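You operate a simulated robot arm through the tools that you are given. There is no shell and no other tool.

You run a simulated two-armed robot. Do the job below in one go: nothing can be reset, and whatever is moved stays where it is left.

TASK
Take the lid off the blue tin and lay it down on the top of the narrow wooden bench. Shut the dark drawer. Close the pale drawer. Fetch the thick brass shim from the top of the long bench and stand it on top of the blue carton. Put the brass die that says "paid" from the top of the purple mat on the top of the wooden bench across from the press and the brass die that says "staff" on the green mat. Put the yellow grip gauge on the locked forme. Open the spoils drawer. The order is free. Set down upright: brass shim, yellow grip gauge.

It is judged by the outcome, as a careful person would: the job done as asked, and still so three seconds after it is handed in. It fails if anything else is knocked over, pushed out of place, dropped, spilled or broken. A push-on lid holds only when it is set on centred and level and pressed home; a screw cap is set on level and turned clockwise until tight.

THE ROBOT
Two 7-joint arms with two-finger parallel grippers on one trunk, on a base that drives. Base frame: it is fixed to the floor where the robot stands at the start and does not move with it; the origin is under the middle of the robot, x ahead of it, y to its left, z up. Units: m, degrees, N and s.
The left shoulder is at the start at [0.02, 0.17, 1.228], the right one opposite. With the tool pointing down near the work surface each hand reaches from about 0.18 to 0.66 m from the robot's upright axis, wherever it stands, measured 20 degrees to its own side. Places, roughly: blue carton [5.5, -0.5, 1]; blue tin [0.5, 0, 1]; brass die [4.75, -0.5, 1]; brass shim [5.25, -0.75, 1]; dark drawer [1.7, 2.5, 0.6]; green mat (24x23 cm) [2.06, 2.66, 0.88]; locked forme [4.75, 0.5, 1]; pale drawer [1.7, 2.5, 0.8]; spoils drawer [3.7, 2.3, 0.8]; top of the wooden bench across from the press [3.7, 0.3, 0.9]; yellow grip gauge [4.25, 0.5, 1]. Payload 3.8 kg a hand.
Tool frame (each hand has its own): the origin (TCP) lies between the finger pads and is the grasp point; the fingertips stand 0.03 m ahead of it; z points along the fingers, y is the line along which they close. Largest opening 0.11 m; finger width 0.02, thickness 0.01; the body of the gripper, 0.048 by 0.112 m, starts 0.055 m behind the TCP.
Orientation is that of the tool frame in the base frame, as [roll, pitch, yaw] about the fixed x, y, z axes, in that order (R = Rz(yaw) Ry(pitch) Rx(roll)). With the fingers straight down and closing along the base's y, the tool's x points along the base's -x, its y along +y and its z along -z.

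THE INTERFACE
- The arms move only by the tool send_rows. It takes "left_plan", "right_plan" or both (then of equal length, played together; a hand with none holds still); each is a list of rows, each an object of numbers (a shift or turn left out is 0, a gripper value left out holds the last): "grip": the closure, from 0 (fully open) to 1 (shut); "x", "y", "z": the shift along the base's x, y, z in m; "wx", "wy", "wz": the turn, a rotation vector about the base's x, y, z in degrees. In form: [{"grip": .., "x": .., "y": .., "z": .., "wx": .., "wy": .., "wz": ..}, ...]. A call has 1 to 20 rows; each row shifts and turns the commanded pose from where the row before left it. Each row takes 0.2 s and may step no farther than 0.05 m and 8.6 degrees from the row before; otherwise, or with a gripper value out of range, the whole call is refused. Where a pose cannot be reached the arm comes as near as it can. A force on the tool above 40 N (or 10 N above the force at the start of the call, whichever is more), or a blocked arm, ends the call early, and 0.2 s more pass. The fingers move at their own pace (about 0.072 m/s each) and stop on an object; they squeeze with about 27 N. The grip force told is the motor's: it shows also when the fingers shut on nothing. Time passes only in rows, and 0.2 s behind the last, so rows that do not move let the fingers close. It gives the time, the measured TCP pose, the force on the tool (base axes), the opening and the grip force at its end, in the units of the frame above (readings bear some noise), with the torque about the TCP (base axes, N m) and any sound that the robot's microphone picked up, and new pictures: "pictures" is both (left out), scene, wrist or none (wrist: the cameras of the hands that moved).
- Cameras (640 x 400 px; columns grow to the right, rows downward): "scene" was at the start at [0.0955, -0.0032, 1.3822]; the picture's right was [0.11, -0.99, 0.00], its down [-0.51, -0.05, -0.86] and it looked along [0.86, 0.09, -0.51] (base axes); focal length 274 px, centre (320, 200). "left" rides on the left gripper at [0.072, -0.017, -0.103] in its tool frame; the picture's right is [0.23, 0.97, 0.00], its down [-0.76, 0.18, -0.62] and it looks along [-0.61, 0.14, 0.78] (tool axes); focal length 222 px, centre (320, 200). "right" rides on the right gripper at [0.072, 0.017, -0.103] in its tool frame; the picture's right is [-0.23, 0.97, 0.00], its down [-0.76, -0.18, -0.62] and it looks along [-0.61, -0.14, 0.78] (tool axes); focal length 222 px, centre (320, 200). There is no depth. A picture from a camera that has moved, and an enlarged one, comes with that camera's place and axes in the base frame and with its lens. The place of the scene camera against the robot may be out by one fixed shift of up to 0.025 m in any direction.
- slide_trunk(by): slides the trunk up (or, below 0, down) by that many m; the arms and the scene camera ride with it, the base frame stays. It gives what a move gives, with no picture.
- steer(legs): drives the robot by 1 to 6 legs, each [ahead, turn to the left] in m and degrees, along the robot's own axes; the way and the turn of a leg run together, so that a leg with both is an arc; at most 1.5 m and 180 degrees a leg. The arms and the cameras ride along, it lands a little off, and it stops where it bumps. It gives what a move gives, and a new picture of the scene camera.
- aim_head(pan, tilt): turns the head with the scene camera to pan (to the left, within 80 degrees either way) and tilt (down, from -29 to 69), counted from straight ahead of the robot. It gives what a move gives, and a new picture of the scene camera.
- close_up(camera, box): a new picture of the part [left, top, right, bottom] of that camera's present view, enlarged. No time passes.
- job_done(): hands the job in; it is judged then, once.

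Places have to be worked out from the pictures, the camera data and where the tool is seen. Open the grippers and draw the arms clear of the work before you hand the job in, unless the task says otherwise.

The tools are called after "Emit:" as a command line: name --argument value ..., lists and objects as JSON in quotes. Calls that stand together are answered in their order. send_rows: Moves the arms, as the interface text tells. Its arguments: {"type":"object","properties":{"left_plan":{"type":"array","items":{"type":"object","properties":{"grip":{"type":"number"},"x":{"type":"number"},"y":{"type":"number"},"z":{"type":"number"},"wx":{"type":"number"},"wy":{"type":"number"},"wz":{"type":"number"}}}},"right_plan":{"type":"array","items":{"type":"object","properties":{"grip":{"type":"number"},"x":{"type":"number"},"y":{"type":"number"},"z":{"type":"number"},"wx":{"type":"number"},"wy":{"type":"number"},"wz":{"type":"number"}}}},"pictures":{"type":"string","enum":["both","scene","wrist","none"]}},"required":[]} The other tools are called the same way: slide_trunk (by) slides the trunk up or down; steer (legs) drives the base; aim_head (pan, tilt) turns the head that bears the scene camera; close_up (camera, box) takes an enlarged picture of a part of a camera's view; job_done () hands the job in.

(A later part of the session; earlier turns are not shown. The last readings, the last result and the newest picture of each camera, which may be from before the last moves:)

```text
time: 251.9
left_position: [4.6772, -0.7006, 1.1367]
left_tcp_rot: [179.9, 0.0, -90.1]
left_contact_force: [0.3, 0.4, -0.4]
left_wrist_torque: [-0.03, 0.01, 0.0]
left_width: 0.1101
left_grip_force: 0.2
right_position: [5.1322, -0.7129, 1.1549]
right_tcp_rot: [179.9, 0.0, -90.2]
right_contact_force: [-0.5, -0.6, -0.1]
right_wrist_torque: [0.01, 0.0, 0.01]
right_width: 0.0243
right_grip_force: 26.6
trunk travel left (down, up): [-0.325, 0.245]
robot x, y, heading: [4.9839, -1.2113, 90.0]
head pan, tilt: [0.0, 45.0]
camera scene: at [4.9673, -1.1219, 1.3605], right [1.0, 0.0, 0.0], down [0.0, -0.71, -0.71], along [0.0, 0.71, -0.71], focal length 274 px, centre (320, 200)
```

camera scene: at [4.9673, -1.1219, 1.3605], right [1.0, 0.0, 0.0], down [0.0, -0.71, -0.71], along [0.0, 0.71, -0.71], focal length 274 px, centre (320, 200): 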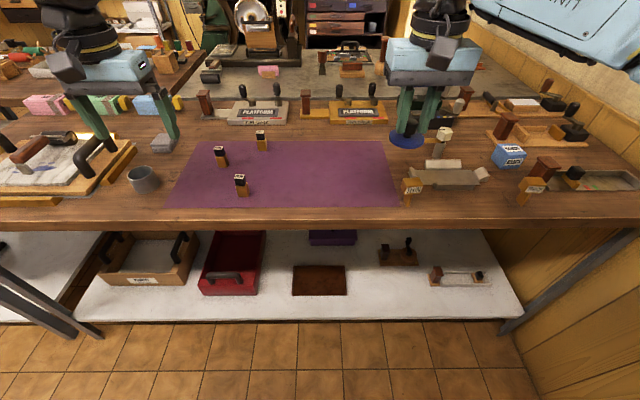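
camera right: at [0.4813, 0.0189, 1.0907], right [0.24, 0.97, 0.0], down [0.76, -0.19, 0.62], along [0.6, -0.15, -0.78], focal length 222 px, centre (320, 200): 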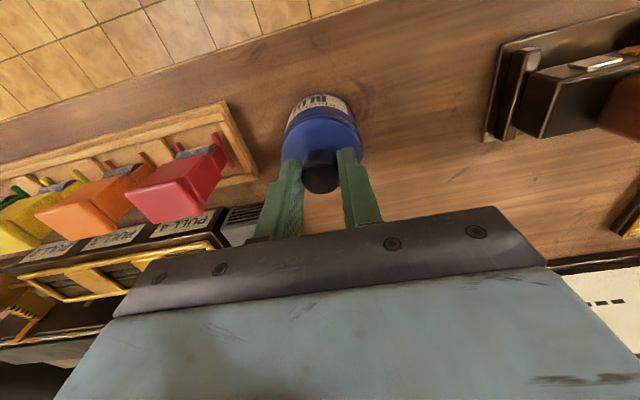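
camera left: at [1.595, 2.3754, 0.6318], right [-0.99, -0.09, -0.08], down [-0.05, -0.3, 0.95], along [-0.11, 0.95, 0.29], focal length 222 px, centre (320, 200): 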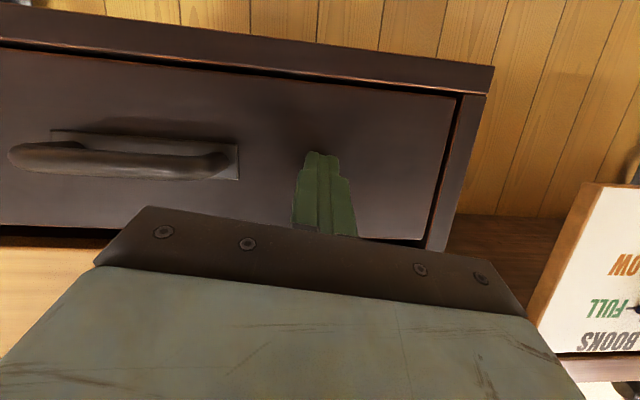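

The step was slightly too long; I resend with smaller steps.

Emit:
send_rows --right_plan '[{"x": -0.03, "y": 0.03}, {"x": -0.03, "y": 0.03}, {"x": -0.01, "y": 0.02}, {"z": -0.04}, {"z": -0.04}, {"z": -0.04}, {"z": -0.04}]' --pictures "both"

```text
time: 253.5
left_position: [4.6761, -0.6999, 1.1373]
left_tcp_rot: [179.9, 0.0, -90.1]
left_contact_force: [-0.1, 0.2, -0.4]
left_wrist_torque: [0.0, 0.02, -0.01]
left_width: 0.1096
left_grip_force: 0.0
right_position: [5.0633, -0.6333, 0.993]
right_tcp_rot: [179.9, 0.0, -90.2]
right_contact_force: [-0.1, 0.0, -0.8]
right_wrist_torque: [0.02, 0.01, -0.03]
right_width: 0.0243
right_grip_force: 26.8
trunk travel left (down, up): [-0.325, 0.245]
robot x, y, heading: [4.9853, -1.21, 89.9]
head pan, tilt: [0.0, 45.0]
camera scene: at [4.9673, -1.1215, 1.3605], right [1.0, 0.0, 0.0], down [0.0, -0.71, -0.71], along [0.0, 0.71, -0.71], focal length 274 px, centre (320, 200)
camera right: at [5.0447, -0.7052, 1.0967], right [-0.97, 0.23, 0.0], down [0.18, 0.76, 0.62], along [0.14, 0.61, -0.78], focal length 222 px, centre (320, 200)
```

scene: 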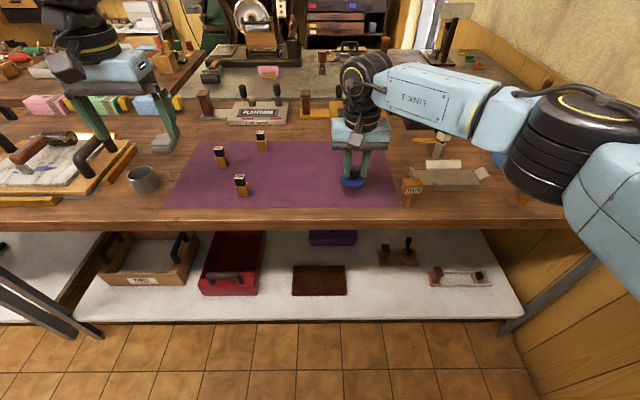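
right: 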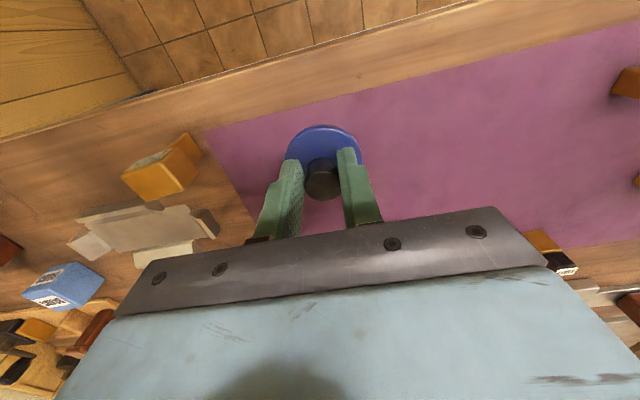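

Over free mat. I lower slowly to touch.

Emit:
send_rows --right_plan '[{"z": -0.006}, {"z": -0.006}, {"z": -0.005}, {"z": -0.004}]' --pictures "none"

Emit:
close_up --camera "scene" --box '[310, 130, 400, 210]'

```text
time: 254.5
left_position: [4.6772, -0.7008, 1.1359]
left_tcp_rot: [179.9, 0.0, -90.1]
left_contact_force: [-0.1, 0.1, -0.3]
left_wrist_torque: [-0.02, -0.06, -0.02]
left_width: 0.1101
left_grip_force: 0.0
right_position: [5.0618, -0.6326, 0.9728]
right_tcp_rot: [180.0, -0.1, -90.2]
right_contact_force: [0.0, -0.2, 0.6]
right_wrist_torque: [0.03, 0.01, 0.01]
right_width: 0.0241
right_grip_force: 27.3
trunk travel left (down, up): [-0.325, 0.245]
robot x, y, heading: [4.9793, -1.211, 89.9]
head pan, tilt: [0.0, 45.0]
```

```text
5.00 times, centred on (355, 170) of scene
camera zoom: at [4.9673, -1.1219, 1.3606], right [1.0, 0.0, 0.0], down [0.0, -0.71, -0.71], along [0.0, 0.71, -0.71], focal length 1369 px, centre (145, 350)
```

zoom: 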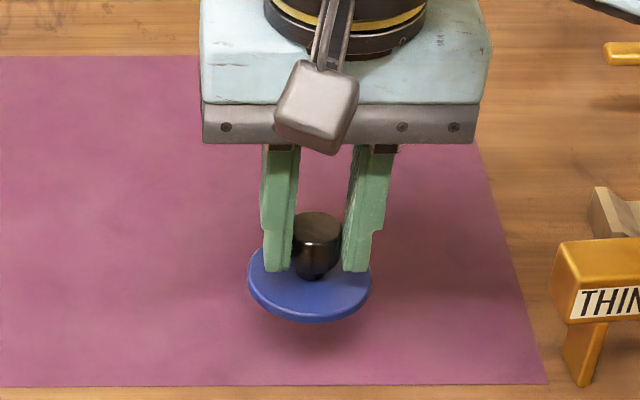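

Still above the mat; continue down in small steps.

Emit:
send_rows --right_plan '[{"z": -0.004}, {"z": -0.003}, {"z": -0.003}]' --pictures "none"

Emit:
close_up --camera "scene" --box '[310, 130, 400, 210]'

```text
time: 255.3
left_position: [4.6769, -0.7, 1.1369]
left_tcp_rot: [179.9, 0.0, -90.1]
left_contact_force: [0.2, 0.2, 0.6]
left_wrist_torque: [0.01, -0.01, -0.02]
left_width: 0.1101
left_grip_force: 0.0
right_position: [5.0627, -0.6326, 0.9641]
right_tcp_rot: [179.9, 0.0, -90.1]
right_contact_force: [0.4, 0.1, -0.2]
right_wrist_torque: [0.01, -0.04, -0.01]
right_width: 0.0245
right_grip_force: 27.0
trunk travel left (down, up): [-0.325, 0.245]
robot x, y, heading: [4.9794, -1.208, 89.5]
head pan, tilt: [0.0, 45.0]
```

```text
5.00 times, centred on (355, 170) of scene
camera zoom: at [4.9673, -1.1218, 1.3606], right [1.0, 0.0, 0.0], down [0.0, -0.71, -0.71], along [0.0, 0.71, -0.71], focal length 1369 px, centre (145, 350)
```

zoom: 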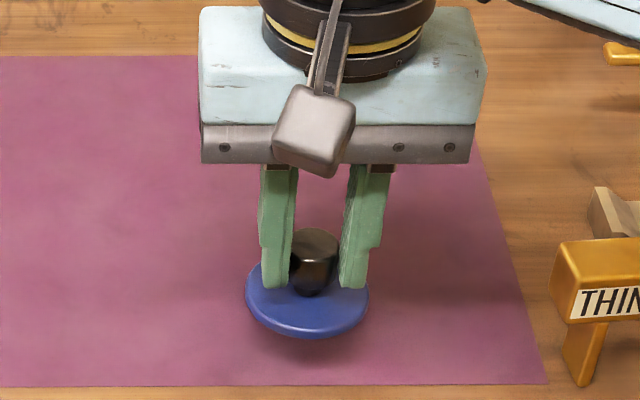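

Close now; a few more millimetres.

Emit:
send_rows --right_plan '[{"z": -0.003}, {"z": -0.003}, {"z": -0.003}]' --pictures "none"

Emit:
close_up --camera "scene" --box '[310, 130, 400, 210]'

```text
time: 256.1
left_position: [4.6763, -0.7001, 1.136]
left_tcp_rot: [179.9, 0.0, -90.1]
left_contact_force: [-0.2, -0.1, -0.5]
left_wrist_torque: [-0.01, -0.01, 0.0]
left_width: 0.1099
left_grip_force: 0.1
right_position: [5.0621, -0.6325, 0.9528]
right_tcp_rot: [180.0, 0.1, -90.2]
right_contact_force: [-0.8, -0.8, -1.9]
right_wrist_torque: [-0.02, 0.01, -0.03]
right_width: 0.0243
right_grip_force: 26.7
trunk travel left (down, up): [-0.325, 0.245]
robot x, y, heading: [4.9804, -1.2107, 89.9]
head pan, tilt: [0.0, 45.0]
```

```text
5.00 times, centred on (355, 170) of scene
camera zoom: at [4.9673, -1.1218, 1.3606], right [1.0, 0.0, 0.0], down [0.0, -0.71, -0.71], along [0.0, 0.71, -0.71], focal length 1369 px, centre (145, 350)
```

zoom: 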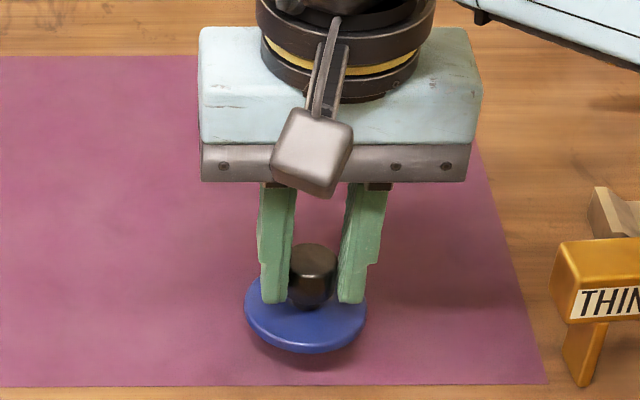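

Nearly touching; continue.

Emit:
send_rows --right_plan '[{"z": -0.003}, {"z": -0.003}, {"z": -0.003}]' --pictures "none"

Emit:
close_up --camera "scene" --box '[310, 130, 400, 210]'

```text
time: 256.9
left_position: [4.6767, -0.7021, 1.1364]
left_tcp_rot: [179.8, -0.1, -90.1]
left_contact_force: [-1.0, -0.1, 0.4]
left_wrist_torque: [0.0, 0.0, 0.0]
left_width: 0.1101
left_grip_force: 0.1
right_position: [5.0626, -0.6322, 0.9451]
right_tcp_rot: [179.9, 0.1, -90.2]
right_contact_force: [0.2, 0.2, 0.0]
right_wrist_torque: [0.0, -0.03, 0.0]
right_width: 0.0242
right_grip_force: 27.2
trunk travel left (down, up): [-0.325, 0.245]
robot x, y, heading: [4.9818, -1.2111, 89.9]
head pan, tilt: [0.0, 45.0]
```

```text
5.00 times, centred on (355, 170) of scene
camera zoom: at [4.9673, -1.1218, 1.3606], right [1.0, 0.0, 0.0], down [0.0, -0.71, -0.71], along [0.0, 0.71, -0.71], focal length 1369 px, centre (145, 350)
```

zoom: 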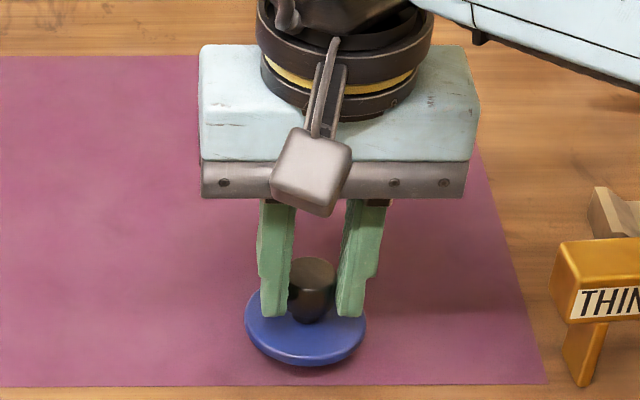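

Continue down until a contact force shows.

Emit:
send_rows --right_plan '[{"z": -0.003}, {"z": -0.003}, {"z": -0.002}]' --pictures "none"

Emit:
close_up --camera "scene" --box '[310, 130, 400, 210]'

```text
time: 257.7
left_position: [4.6781, -0.7008, 1.1368]
left_tcp_rot: [179.8, 0.0, -90.1]
left_contact_force: [0.3, -0.8, -0.3]
left_wrist_torque: [-0.02, 0.01, 0.02]
left_width: 0.1098
left_grip_force: 0.2
right_position: [5.0632, -0.6323, 0.9367]
right_tcp_rot: [-179.9, 0.0, -90.2]
right_contact_force: [-0.7, -0.4, -0.2]
right_wrist_torque: [-0.02, -0.03, -0.02]
right_width: 0.0243
right_grip_force: 27.6
trunk travel left (down, up): [-0.325, 0.245]
robot x, y, heading: [4.9838, -1.2105, 90.1]
head pan, tilt: [0.0, 45.0]
```

```text
5.00 times, centred on (355, 170) of scene
camera zoom: at [4.9673, -1.1218, 1.3606], right [1.0, 0.0, 0.0], down [0.0, -0.71, -0.71], along [0.0, 0.71, -0.71], focal length 1369 px, centre (145, 350)
```

zoom: 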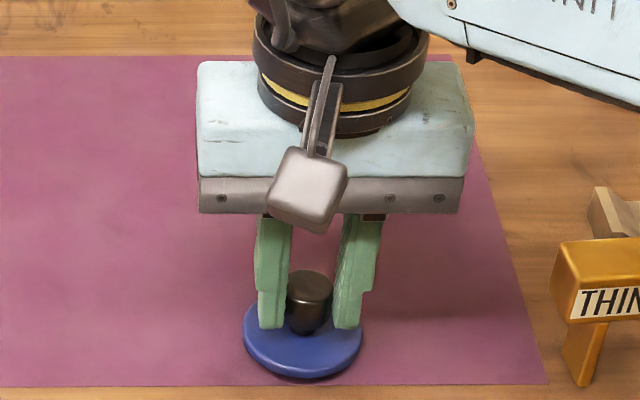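

Still no contact force; I continue with 2 mm steps.

Emit:
send_rows --right_plan '[{"z": -0.002}, {"z": -0.002}, {"z": -0.002}, {"z": -0.002}]' --pictures "none"

Emit:
close_up --camera "scene" --box '[310, 130, 400, 210]'

```text
time: 258.7
left_position: [4.6768, -0.7013, 1.1369]
left_tcp_rot: [179.9, 0.1, -90.1]
left_contact_force: [-0.1, 0.4, 0.0]
left_wrist_torque: [0.02, 0.0, -0.03]
left_width: 0.1098
left_grip_force: 0.2
right_position: [5.0619, -0.6325, 0.93]
right_tcp_rot: [-180.0, 0.0, -90.2]
right_contact_force: [-0.4, -0.1, 3.6]
right_wrist_torque: [0.02, -0.02, -0.01]
right_width: 0.0243
right_grip_force: 27.4
trunk travel left (down, up): [-0.325, 0.245]
robot x, y, heading: [4.9806, -1.2131, 89.8]
head pan, tilt: [0.0, 45.0]
```

```text
5.00 times, centred on (355, 170) of scene
camera zoom: at [4.9673, -1.1223, 1.3607], right [1.0, 0.0, 0.0], down [0.0, -0.71, -0.71], along [0.0, 0.71, -0.71], focal length 1369 px, centre (145, 350)
```

zoom: 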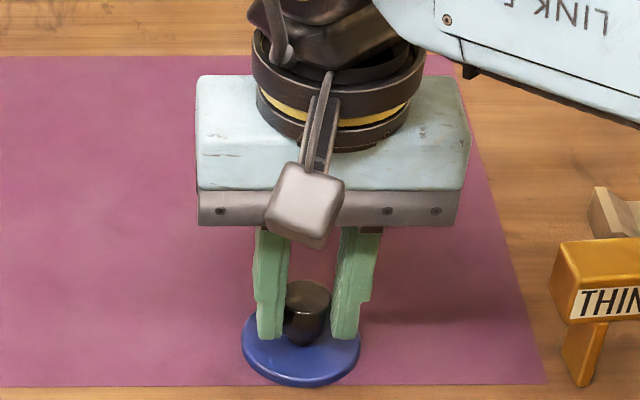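

Contact (3.6 N) – the lid rests on the mat. I release it and lift straight up.

Emit:
send_rows --right_plan '[{"grip": 0.55}, {"grip": 0.55}, {"grip": 0.55}, {"z": 0.03}, {"z": 0.04}, {"z": 0.05}, {"z": 0.05}, {"z": 0.05}]' --pictures "scene"

```text
time: 260.5
left_position: [4.6766, -0.7, 1.1376]
left_tcp_rot: [180.0, -0.1, -90.1]
left_contact_force: [0.2, 0.3, -0.8]
left_wrist_torque: [0.02, 0.0, -0.05]
left_width: 0.1098
left_grip_force: 0.1
right_position: [5.0614, -0.6344, 1.1497]
right_tcp_rot: [-180.0, 0.0, -90.2]
right_contact_force: [0.0, -0.1, -0.2]
right_wrist_torque: [-0.02, 0.01, 0.0]
right_width: 0.0494
right_grip_force: 0.0
trunk travel left (down, up): [-0.325, 0.245]
robot x, y, heading: [4.9824, -1.2101, 89.7]
head pan, tilt: [0.0, 45.0]
camera scene: at [4.967, -1.1225, 1.3606], right [1.0, 0.0, 0.0], down [0.0, -0.71, -0.71], along [0.0, 0.71, -0.71], focal length 274 px, centre (320, 200)
```

scene: 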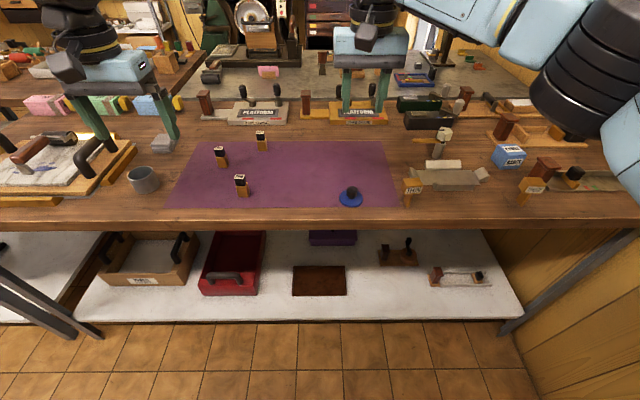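

The lid lies safely on the mat. I reposition the base about 0.11 m to the right for the shim.

Emit:
steer --legs '[[-0.35, 0], [0, -14], [0.44, 0], [0, 14.2]]'

Emit:
aim_head --pan -30 --tilt 40

Emit:
close_up --camera "scene" --box '[200, 100, 440, 260]'

```text
time: 266.7
left_position: [4.7787, -0.6224, 1.1372]
left_tcp_rot: [-180.0, 0.0, -89.7]
left_contact_force: [-0.7, 0.5, 0.1]
left_wrist_torque: [-0.01, 0.02, 0.01]
left_width: 0.11
left_grip_force: 0.1
right_position: [5.1629, -0.5519, 1.1498]
right_tcp_rot: [179.9, 0.0, -89.8]
right_contact_force: [0.4, 0.2, 0.7]
right_wrist_torque: [0.0, -0.02, 0.03]
right_width: 0.0496
right_grip_force: 0.0
trunk travel left (down, up): [-0.325, 0.245]
robot x, y, heading: [5.0924, -1.1285, 90.3]
head pan, tilt: [0.0, 45.0]
camera scene: at [5.0718, -1.0414, 1.3606], right [1.0, 0.0, 0.0], down [0.0, -0.71, -0.71], along [0.0, 0.71, -0.71], focal length 274 px, centre (320, 200)
```

scene: 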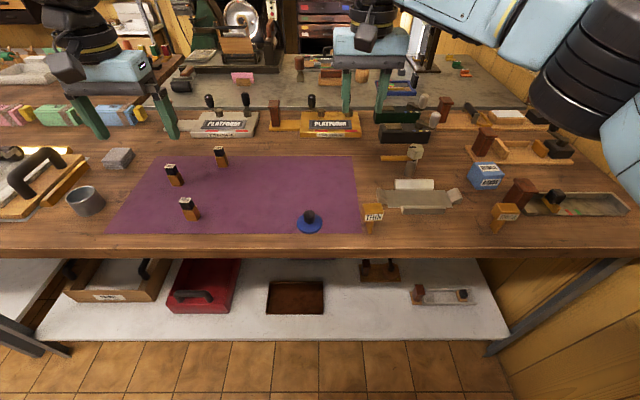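

```text
time: 267.6
left_position: [4.7799, -0.6218, 1.1367]
left_tcp_rot: [179.8, 0.0, -89.6]
left_contact_force: [0.3, 0.5, -0.5]
left_wrist_torque: [0.01, -0.01, 0.02]
left_width: 0.1098
left_grip_force: 0.1
right_position: [5.1644, -0.5535, 1.1491]
right_tcp_rot: [-180.0, 0.1, -89.8]
right_contact_force: [0.1, 0.0, 0.6]
right_wrist_torque: [-0.01, -0.01, 0.01]
right_width: 0.0496
right_grip_force: 0.0
trunk travel left (down, up): [-0.325, 0.245]
robot x, y, heading: [5.0887, -1.132, 90.2]
head pan, tilt: [-30.0, 40.0]
camera scene: at [5.1149, -1.0488, 1.3678], right [0.87, -0.5, 0.0], down [-0.32, -0.56, -0.77], along [0.38, 0.66, -0.64], focal length 274 px, centre (320, 200)
```

scene: 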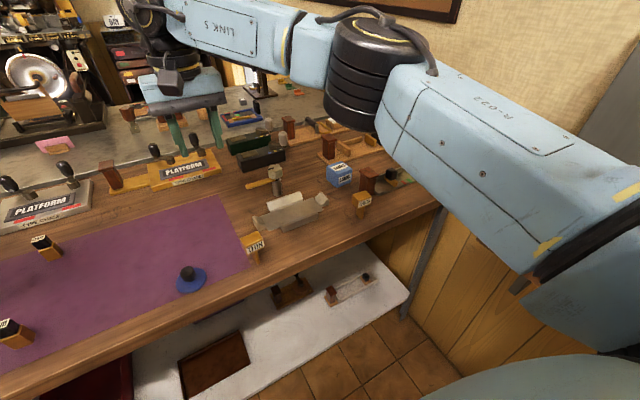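

```text
2.50 times, centred on (320, 180) of scene
camera zoom: at [5.1149, -1.0488, 1.3678], right [0.87, -0.5, 0.0], down [-0.32, -0.56, -0.77], along [0.38, 0.66, -0.64], focal length 684 px, centre (320, 250)
```

zoom: 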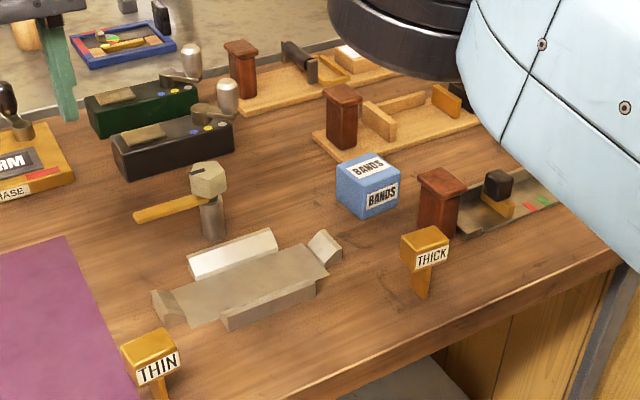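

THICK shim stands at about (5.469,-0.651), head z≈0.925–0.954; carton centre ≈(5.512,-0.487). I tilt the right hand forward 35° (keeps finger faces square to x and gains reach) and bring it over the shim.

Emit:
send_rows --right_plan '[{"x": 0.0436, "y": -0.0138, "wx": 5}, {"x": 0.0436, "y": -0.0138, "wx": 5}, {"x": 0.0436, "y": -0.0138, "wx": 5}, {"x": 0.0436, "y": -0.0138, "wx": 5}, {"x": 0.0436, "y": -0.0138, "wx": 5}, {"x": 0.0436, "y": -0.0138, "wx": 5}, {"x": 0.0436, "y": -0.0138, "wx": 5}, {"z": -0.04}, {"z": -0.04}]' --pictures "both"

Emit:
close_up --camera "right" --box '[200, 80, 440, 230]'

```text
time: 269.6
left_position: [4.7801, -0.6229, 1.1367]
left_tcp_rot: [179.9, -0.1, -89.9]
left_contact_force: [-0.1, -0.4, -0.4]
left_wrist_torque: [-0.03, 0.0, 0.0]
left_width: 0.11
left_grip_force: 0.0
right_position: [5.4721, -0.6486, 1.0696]
right_tcp_rot: [-179.9, 35.1, -89.8]
right_contact_force: [-0.1, 0.5, -0.7]
right_wrist_torque: [-0.01, 0.0, 0.02]
right_width: 0.0496
right_grip_force: 0.0
trunk travel left (down, up): [-0.325, 0.245]
robot x, y, heading: [5.0914, -1.1319, 90.3]
head pan, tilt: [-30.0, 40.0]
camera scene: at [5.1157, -1.0493, 1.3678], right [0.87, -0.5, 0.0], down [-0.32, -0.56, -0.77], along [0.38, 0.66, -0.64], focal length 274 px, centre (320, 200)
camera right: at [5.4538, -0.7682, 1.1129], right [-0.97, 0.18, 0.13], down [0.18, 0.26, 0.95], along [0.14, 0.95, -0.29], focal length 222 px, centre (320, 200)
```

scene: 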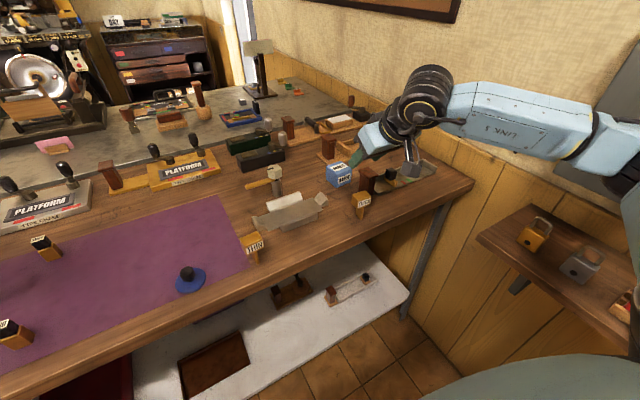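
right: 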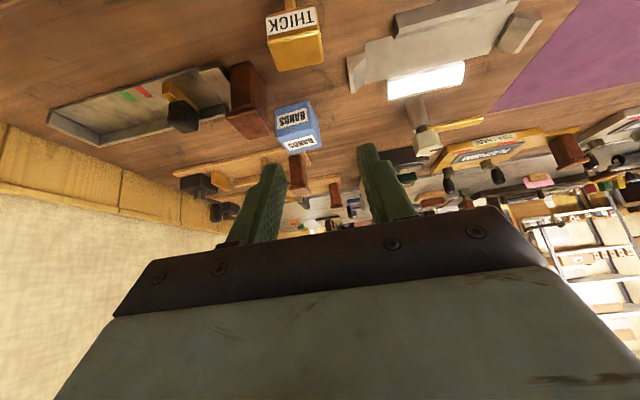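

```text
2.67 times, centred on (320, 155) of right
camera zoom: at [5.4538, -0.7682, 1.1129], right [-0.97, 0.18, 0.13], down [0.18, 0.26, 0.95], along [0.14, 0.95, -0.29], focal length 592 px, centre (320, 320)
```

zoom: 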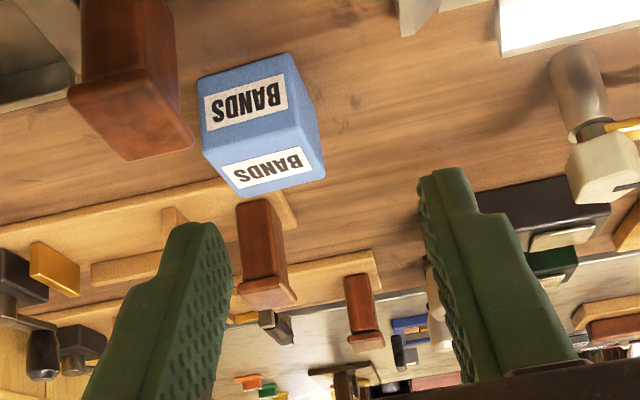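

The head is right below the fingers (x≈5.472). I descend to its mid-height and close.

Emit:
send_rows --right_plan '[{"z": -0.04}, {"z": -0.04}, {"z": -0.03}, {"z": -0.016}]' --pictures "both"

Emit:
close_up --camera "scene" --box '[320, 130, 440, 230]'

```text
time: 270.4
left_position: [4.7809, -0.6222, 1.1366]
left_tcp_rot: [179.9, 0.0, -89.8]
left_contact_force: [0.8, 0.3, 0.4]
left_wrist_torque: [-0.02, 0.01, 0.0]
left_width: 0.11
left_grip_force: 0.0
right_position: [5.4775, -0.6425, 0.9813]
right_tcp_rot: [-179.0, 37.3, -89.4]
right_contact_force: [4.7, -1.3, 13.2]
right_wrist_torque: [0.07, -0.47, -0.04]
right_width: 0.052
right_grip_force: 3.0
trunk travel left (down, up): [-0.325, 0.245]
robot x, y, heading: [5.0905, -1.1336, 90.1]
head pan, tilt: [-30.0, 40.0]
stopped in row 3 (right hand): the force on the tool passed its limit at 53 N (the readings are from after the stop); the commanded pose is now the measured one
camera scene: at [5.1157, -1.0488, 1.3679], right [0.87, -0.5, 0.0], down [-0.32, -0.56, -0.77], along [0.38, 0.66, -0.64], focal length 274 px, centre (320, 200)
camera right: at [5.458, -0.7627, 1.0198], right [-0.98, 0.18, 0.12], down [0.16, 0.23, 0.96], along [0.15, 0.96, -0.25], focal length 222 px, centre (320, 200)
```

scene: 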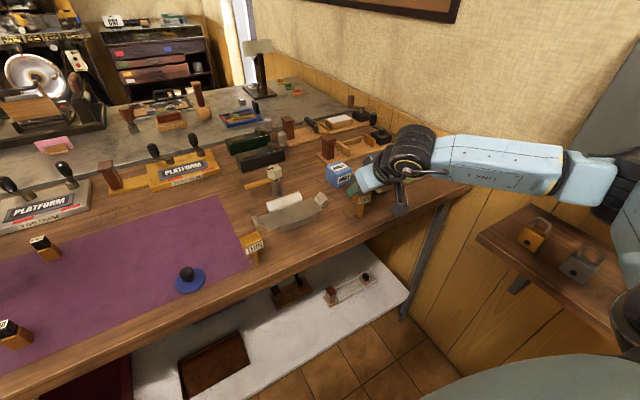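
right: 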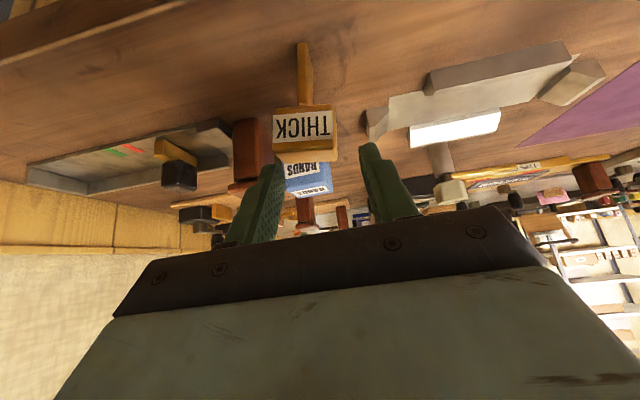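

```text
4.00 times, centred on (380, 180) of scene
camera zoom: at [5.1157, -1.0488, 1.3679], right [0.87, -0.5, 0.0], down [-0.32, -0.56, -0.77], along [0.38, 0.66, -0.64], focal length 1095 px, centre (80, 280)
```

zoom: 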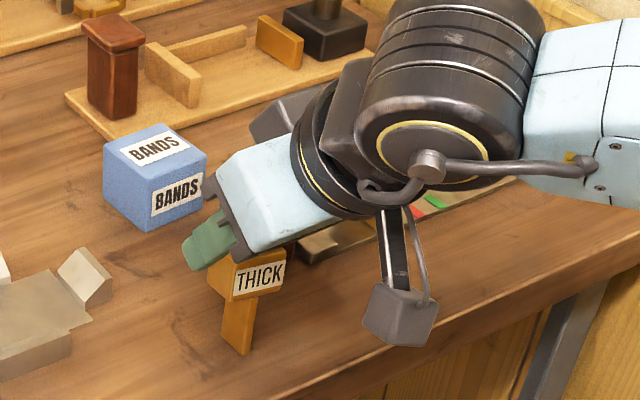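

The tilted right finger met the brown post beside the shim. I raise at once and check that nothing moved.

Emit:
send_rows --right_plan '[{"z": 0.03}, {"z": 0.04}, {"wx": -7, "z": 0.02}, {"wx": -7}, {"wx": -8}]' --pictures "both"

Emit:
close_up --camera "scene" --box '[320, 130, 440, 230]'

Emit:
close_up --camera "right" --box '[160, 0, 400, 200]'

```text
time: 271.6
left_position: [4.7793, -0.6211, 1.1358]
left_tcp_rot: [179.9, -0.1, -89.8]
left_contact_force: [0.5, 0.3, 0.1]
left_wrist_torque: [0.01, -0.02, 0.03]
left_width: 0.11
left_grip_force: 0.0
right_position: [5.4752, -0.6422, 1.0683]
right_tcp_rot: [-179.2, 14.7, -89.6]
right_contact_force: [0.4, 0.4, -0.4]
right_wrist_torque: [0.01, 0.02, 0.02]
right_width: 0.0494
right_grip_force: 0.0
trunk travel left (down, up): [-0.325, 0.245]
robot x, y, heading: [5.0887, -1.1271, 90.0]
head pan, tilt: [-30.0, 40.0]
camera scene: at [5.1149, -1.0481, 1.3678], right [0.87, -0.5, 0.0], down [-0.32, -0.56, -0.77], along [0.38, 0.66, -0.64], focal length 274 px, centre (320, 200)
camera right: at [5.4563, -0.7397, 1.15], right [-0.98, 0.22, 0.04], down [0.16, 0.58, 0.8], along [0.15, 0.79, -0.6], focal length 222 px, centre (320, 200)
```

scene: 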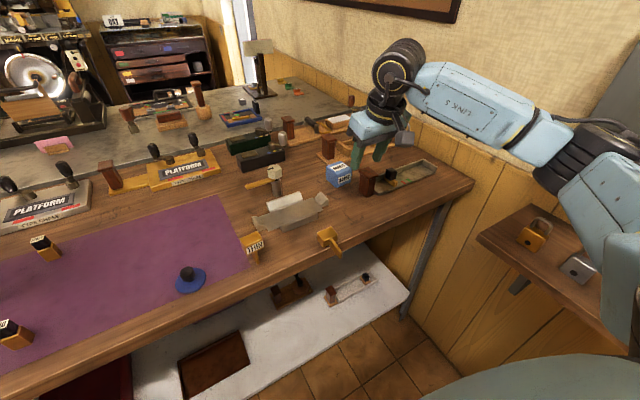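
right: 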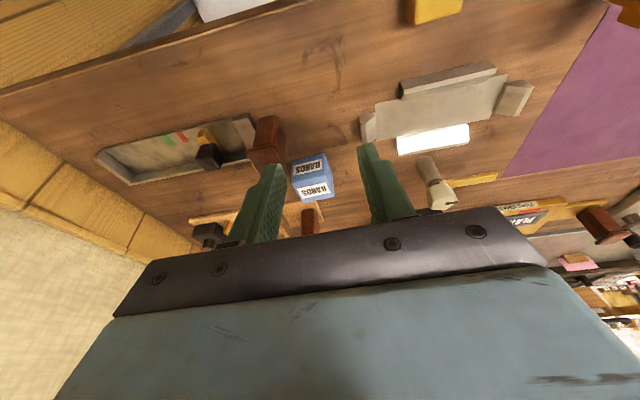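

```text
4.00 times, centred on (380, 180) of scene
camera zoom: at [5.1149, -1.0481, 1.3678], right [0.87, -0.5, 0.0], down [-0.32, -0.56, -0.77], along [0.38, 0.66, -0.64], focal length 1095 px, centre (80, 280)
```

zoom: 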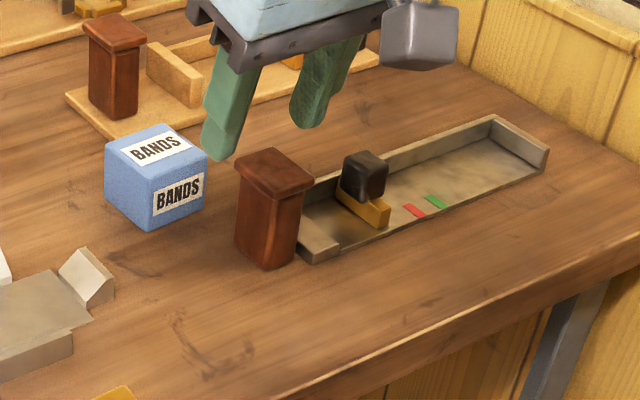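

```text
2.00 times, centred on (280, 100) of right
camera zoom: at [5.4563, -0.7397, 1.15], right [-0.98, 0.22, 0.04], down [0.16, 0.58, 0.8], along [0.15, 0.79, -0.6], focal length 444 px, centre (400, 400)
```

zoom: 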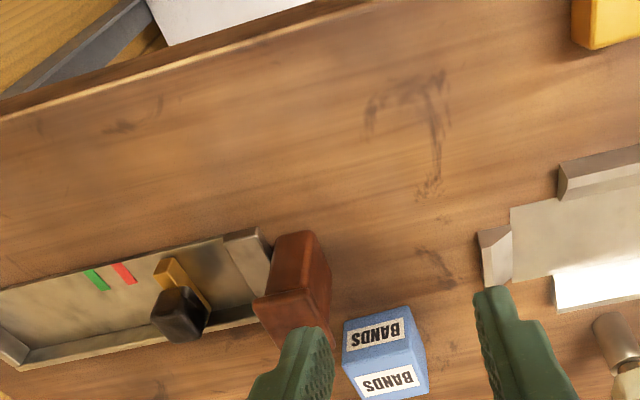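

The shim got tipped over and now lies near the bench's front edge. I look at it closely.

Emit:
close_up --camera "scene" --box '[290, 205, 370, 260]'

Emit:
close_up --camera "right" --box '[360, 0, 480, 75]'

```text
7.27 times, centred on (330, 232) of scene
camera zoom: at [5.1149, -1.0481, 1.3678], right [0.87, -0.5, 0.0], down [-0.32, -0.56, -0.77], along [0.38, 0.66, -0.64], focal length 1991 px, centre (247, -36)
```

zoom: 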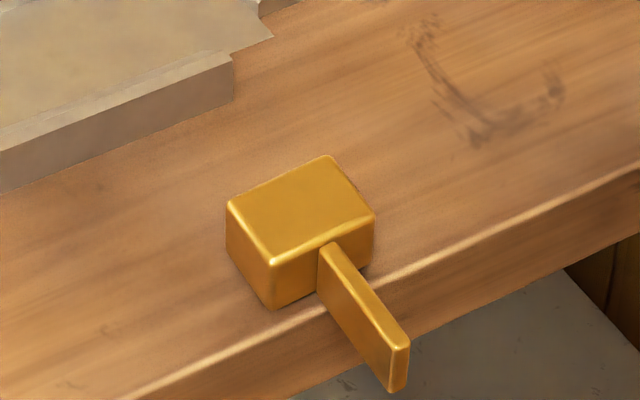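

```text
5.33 times, centred on (420, 38) of right
camera zoom: at [5.4563, -0.7397, 1.15], right [-0.98, 0.22, 0.04], down [0.16, 0.58, 0.8], along [0.15, 0.79, -0.6], focal length 1185 px, centre (-213, 1067)
```

zoom: 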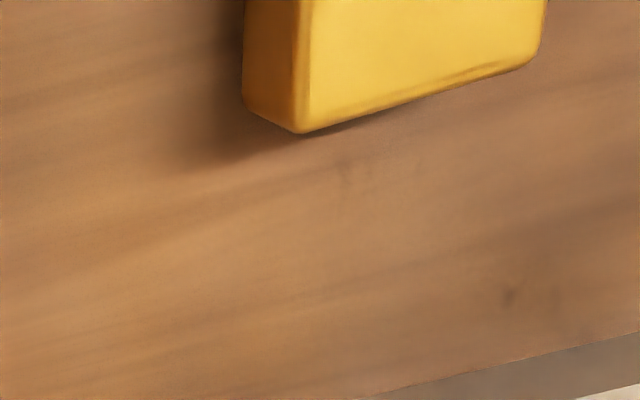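

The shim lies on its back right at the front edge: head around (5.354,-0.675), stem pointing toward me over the edge, sides still square to x. I'll grasp the head with the hand tilted 30° backward, then rotate it 90° to upright.

Emit:
send_rows --right_plan '[{"grip": 0.48, "x": -0.02, "y": -0.003, "z": 0.005, "wx": -7.5}, {"x": -0.02, "y": -0.003, "z": 0.005, "wx": -7.5}, {"x": -0.02, "y": -0.003, "z": 0.005, "wx": -7.5}, {"x": -0.02, "y": -0.003, "z": 0.005, "wx": -7.5}, {"x": -0.02, "y": -0.003, "z": 0.005, "wx": -7.5}, {"x": -0.021, "y": -0.003, "z": 0.005, "wx": -7.5}, {"z": -0.04}, {"z": -0.03}]' --pictures "both"

Emit:
close_up --camera "scene" --box '[270, 150, 410, 260]'

Emit:
close_up --camera "right" --box '[200, 30, 440, 230]'

```text
time: 273.4
left_position: [4.7798, -0.622, 1.1375]
left_tcp_rot: [180.0, -0.1, -89.8]
left_contact_force: [0.1, -1.0, 0.3]
left_wrist_torque: [0.01, -0.04, 0.04]
left_width: 0.1099
left_grip_force: 0.0
right_position: [5.3541, -0.6618, 1.0301]
right_tcp_rot: [-179.5, -30.1, -89.6]
right_contact_force: [0.1, 0.4, -0.3]
right_wrist_torque: [-0.01, 0.0, 0.0]
right_width: 0.057
right_grip_force: 0.1
trunk travel left (down, up): [-0.325, 0.245]
robot x, y, heading: [5.088, -1.1312, 90.3]
head pan, tilt: [-30.0, 40.0]
camera scene: at [5.1149, -1.0487, 1.3678], right [0.87, -0.5, 0.0], down [-0.32, -0.56, -0.77], along [0.38, 0.66, -0.64], focal length 274 px, centre (320, 200)
camera right: at [5.3354, -0.6722, 1.1543], right [-0.98, 0.19, -0.12], down [0.17, 0.97, 0.16], along [0.15, 0.13, -0.98], focal length 222 px, centre (320, 200)
```

scene: 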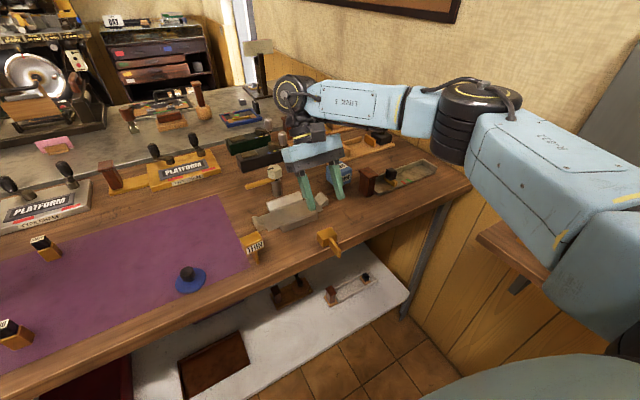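
right: 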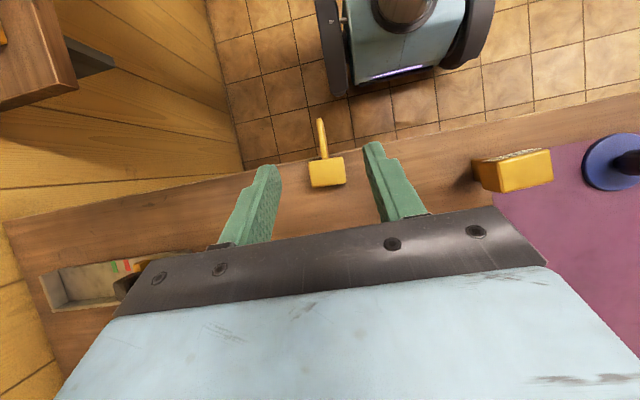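

```text
3.64 times, centred on (340, 205) of scene
camera zoom: at [5.1149, -1.0487, 1.3678], right [0.87, -0.5, 0.0], down [-0.32, -0.56, -0.77], along [0.38, 0.66, -0.64], focal length 996 px, centre (247, 182)
```

zoom: 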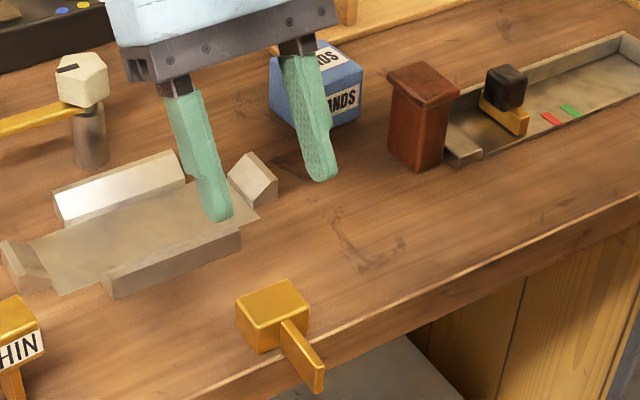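

```text
2.00 times, centred on (320, 130) of right
camera zoom: at [5.3354, -0.6722, 1.1543], right [-0.98, 0.19, -0.12], down [0.17, 0.97, 0.16], along [0.15, 0.13, -0.98], focal length 444 px, centre (320, 340)
```

zoom: 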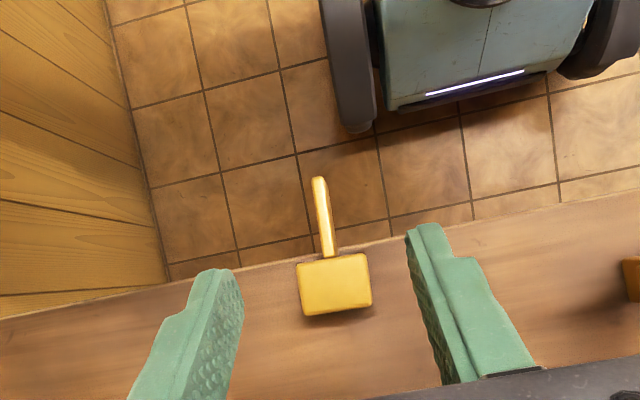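

Wrist view: head centred at (5.360,-0.668), about 42 mm wide, square to x; my base front is still well clear of the bench. I widen the grip, correct x and go down around it.

Emit:
send_rows --right_plan '[{"grip": 0.34, "x": 0.006, "y": 0.001, "z": -0.03}, {"z": -0.03}, {"z": -0.025}, {"z": -0.02}]' --pictures "both"

Emit:
close_up --camera "scene" --box '[270, 150, 410, 260]'

Emit:
close_up --camera "right" --box '[200, 80, 440, 230]'

```text
time: 274.4
left_position: [4.7795, -0.6223, 1.1367]
left_tcp_rot: [179.9, 0.0, -89.9]
left_contact_force: [0.2, 0.0, 0.2]
left_wrist_torque: [0.02, -0.01, 0.01]
left_width: 0.1103
left_grip_force: 0.2
right_position: [5.3612, -0.6605, 0.9224]
right_tcp_rot: [-179.5, -30.2, -89.6]
right_contact_force: [-0.1, 0.1, -0.4]
right_wrist_torque: [0.01, 0.02, -0.01]
right_width: 0.0728
right_grip_force: 0.0
trunk travel left (down, up): [-0.325, 0.245]
robot x, y, heading: [5.0878, -1.1278, 90.1]
head pan, tilt: [-30.0, 40.0]
camera scene: at [5.1153, -1.0487, 1.3678], right [0.87, -0.5, 0.0], down [-0.32, -0.56, -0.77], along [0.38, 0.66, -0.64], focal length 274 px, centre (320, 200)
camera right: at [5.3421, -0.6713, 1.0483], right [-0.97, 0.19, -0.12], down [0.17, 0.97, 0.16], along [0.15, 0.13, -0.98], focal length 222 px, centre (320, 200)
```

scene: 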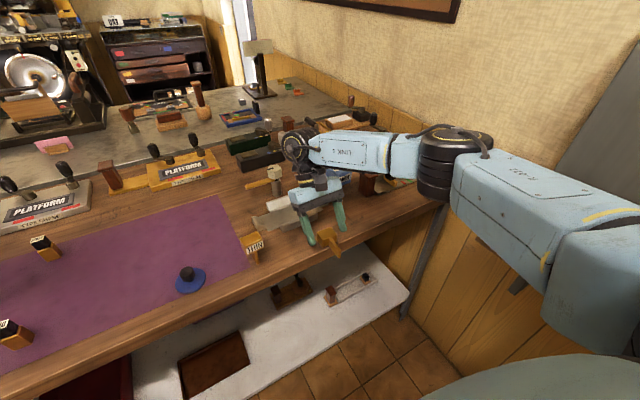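
right: 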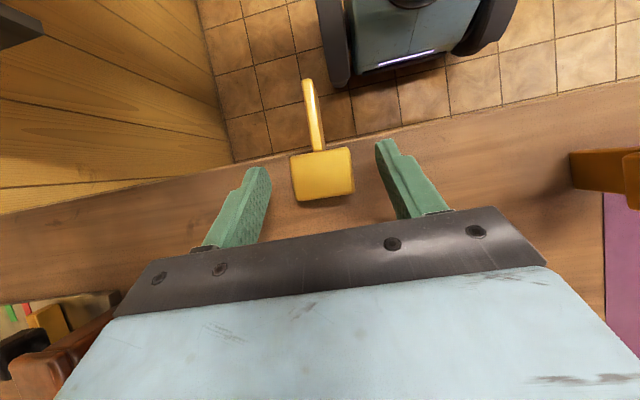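

```text
3.64 times, centred on (340, 205) of scene
camera zoom: at [5.1153, -1.0487, 1.3678], right [0.87, -0.5, 0.0], down [-0.32, -0.56, -0.77], along [0.38, 0.66, -0.64], focal length 996 px, centre (247, 182)
```

zoom: 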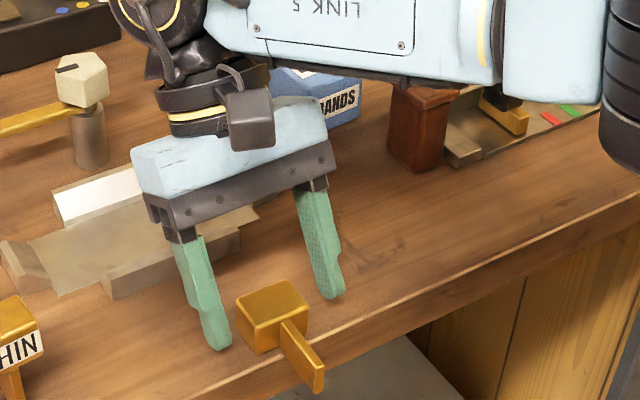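

```text
2.67 times, centred on (320, 155) of right
camera zoom: at [5.3421, -0.6713, 1.0483], right [-0.97, 0.19, -0.12], down [0.17, 0.97, 0.16], along [0.15, 0.13, -0.98], focal length 592 px, centre (320, 320)
```

zoom: 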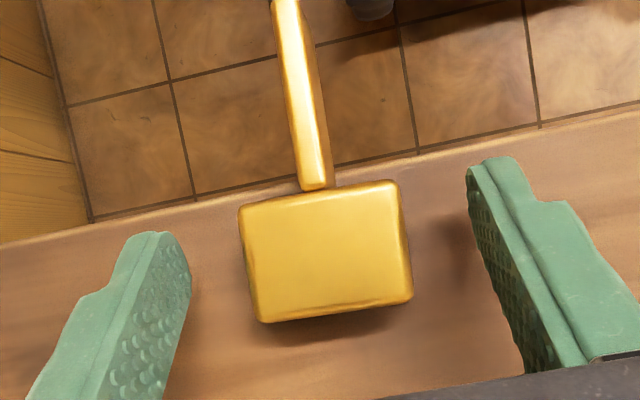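

Fingers straddle the head well. I lower another centimetre and close.

Emit:
send_rows --right_plan '[{"z": -0.005}, {"z": -0.004}, {"grip": 1}, {"grip": 1}, {"grip": 1}, {"grip": 1}]' --pictures "wrist"

Emit:
close_up --camera "scene" --box '[270, 150, 410, 260]'

```text
time: 275.8
left_position: [4.7799, -0.6226, 1.1365]
left_tcp_rot: [179.9, 0.0, -89.9]
left_contact_force: [0.7, 0.2, 0.3]
left_wrist_torque: [-0.02, 0.0, 0.02]
left_width: 0.1103
left_grip_force: 0.1
right_position: [5.3616, -0.6607, 0.9148]
right_tcp_rot: [-179.5, -30.2, -89.6]
right_contact_force: [0.4, 1.2, 1.2]
right_wrist_torque: [0.0, 0.07, -0.03]
right_width: 0.0396
right_grip_force: 26.7
trunk travel left (down, up): [-0.325, 0.245]
robot x, y, heading: [5.0894, -1.1289, 90.3]
head pan, tilt: [-30.0, 40.0]
camera right: at [5.342, -0.6715, 1.0398], right [-0.98, 0.19, -0.12], down [0.17, 0.97, 0.16], along [0.15, 0.13, -0.98], focal length 222 px, centre (320, 200)
```

right: 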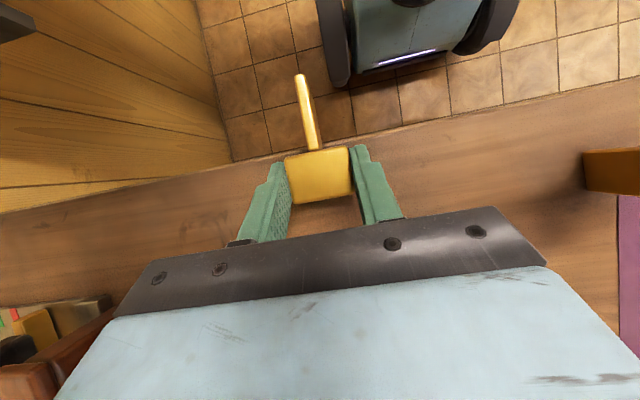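

```text
3.64 times, centred on (340, 205) of scene
camera zoom: at [5.1153, -1.0488, 1.3678], right [0.87, -0.5, 0.0], down [-0.32, -0.56, -0.77], along [0.38, 0.66, -0.64], focal length 996 px, centre (247, 182)
```

zoom: 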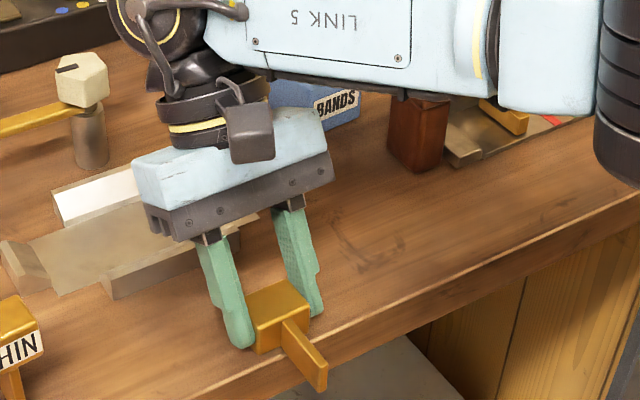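

The head is held (39.6 mm). I lift it and rotate 90° about x so that the stem points down.

Emit:
send_rows --right_plan '[{"z": 0.03}, {"z": 0.04}, {"z": 0.04}, {"z": 0.04}, {"z": 0.03, "wx": 7.5}, {"wx": 7.5}, {"wx": 7.5}, {"wx": 7.5}, {"wx": 7.5}, {"wx": 7.5}, {"wx": 7.5}, {"wx": 7.5}, {"wx": 7.5}, {"wx": 7.5}, {"wx": 7.5}, {"wx": 7.5}]' --pictures "both"

Emit:
close_up --camera "scene" --box '[270, 80, 430, 220]'

```text
time: 279.2
left_position: [4.7795, -0.6223, 1.1359]
left_tcp_rot: [179.9, 0.0, -89.8]
left_contact_force: [0.2, -0.1, 0.0]
left_wrist_torque: [-0.01, 0.01, 0.0]
left_width: 0.1099
left_grip_force: 0.1
right_position: [5.3603, -0.6602, 1.0954]
right_tcp_rot: [-178.8, 59.8, -89.4]
right_contact_force: [0.2, -0.2, -1.8]
right_wrist_torque: [-0.03, -0.02, -0.02]
right_width: 0.0394
right_grip_force: 26.7
trunk travel left (down, up): [-0.325, 0.245]
robot x, y, heading: [5.0892, -1.1298, 89.9]
head pan, tilt: [-30.0, 40.0]
camera scene: at [5.1155, -1.0489, 1.3678], right [0.87, -0.5, 0.0], down [-0.32, -0.56, -0.77], along [0.38, 0.66, -0.64], focal length 274 px, centre (320, 200)
camera right: at [5.3418, -0.7867, 1.0841], right [-0.97, 0.12, 0.19], down [0.17, -0.16, 0.97], along [0.15, 0.98, 0.13], focal length 222 px, centre (320, 200)
```

scene: 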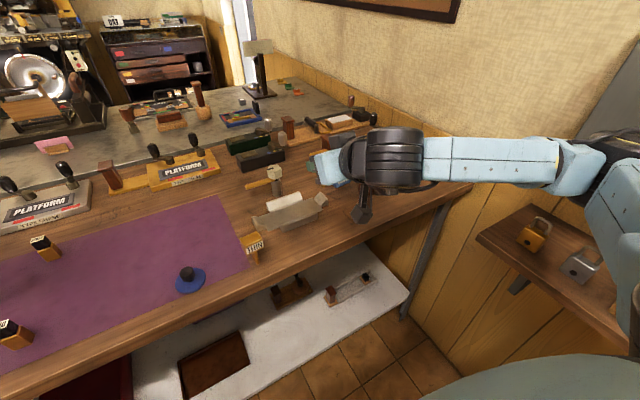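
right: 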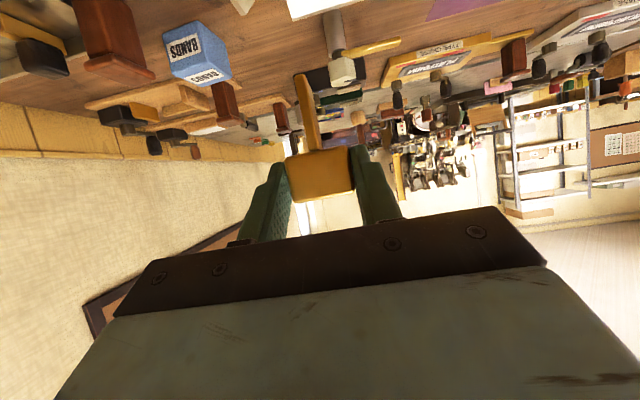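

```text
2.86 times, centred on (350, 150) of scene
camera zoom: at [5.1155, -1.0489, 1.3678], right [0.87, -0.5, 0.0], down [-0.32, -0.56, -0.77], along [0.38, 0.66, -0.64], focal length 782 px, centre (234, 343)
```

zoom: 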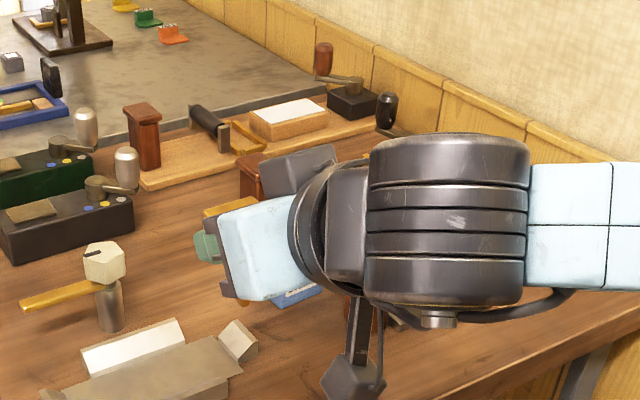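

The shim hangs upright now. I take a closer look at the carton through the wrist camera to fix its place.

Emit:
close_up --camera "right" --box '[120, 0, 340, 140]'

Emit:
close_up --camera "right" --box '[260, 60, 380, 220]'

```text
2.86 times, centred on (230, 70) of right
camera zoom: at [5.3418, -0.7867, 1.0841], right [-0.97, 0.12, 0.19], down [0.17, -0.16, 0.97], along [0.15, 0.98, 0.13], focal length 635 px, centre (577, 571)
```

zoom: 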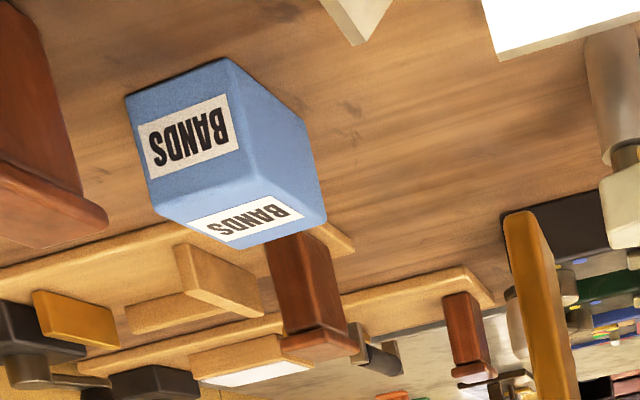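

```text
2.50 times, centred on (320, 140) of right
camera zoom: at [5.3418, -0.7867, 1.0841], right [-0.97, 0.12, 0.19], down [0.17, -0.16, 0.97], along [0.15, 0.98, 0.13], focal length 555 px, centre (320, 350)
```

zoom: 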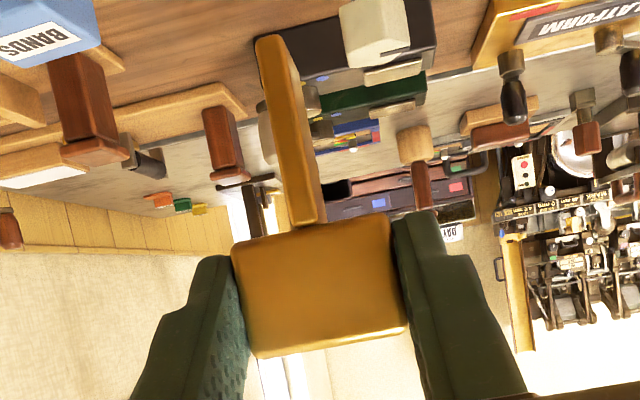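

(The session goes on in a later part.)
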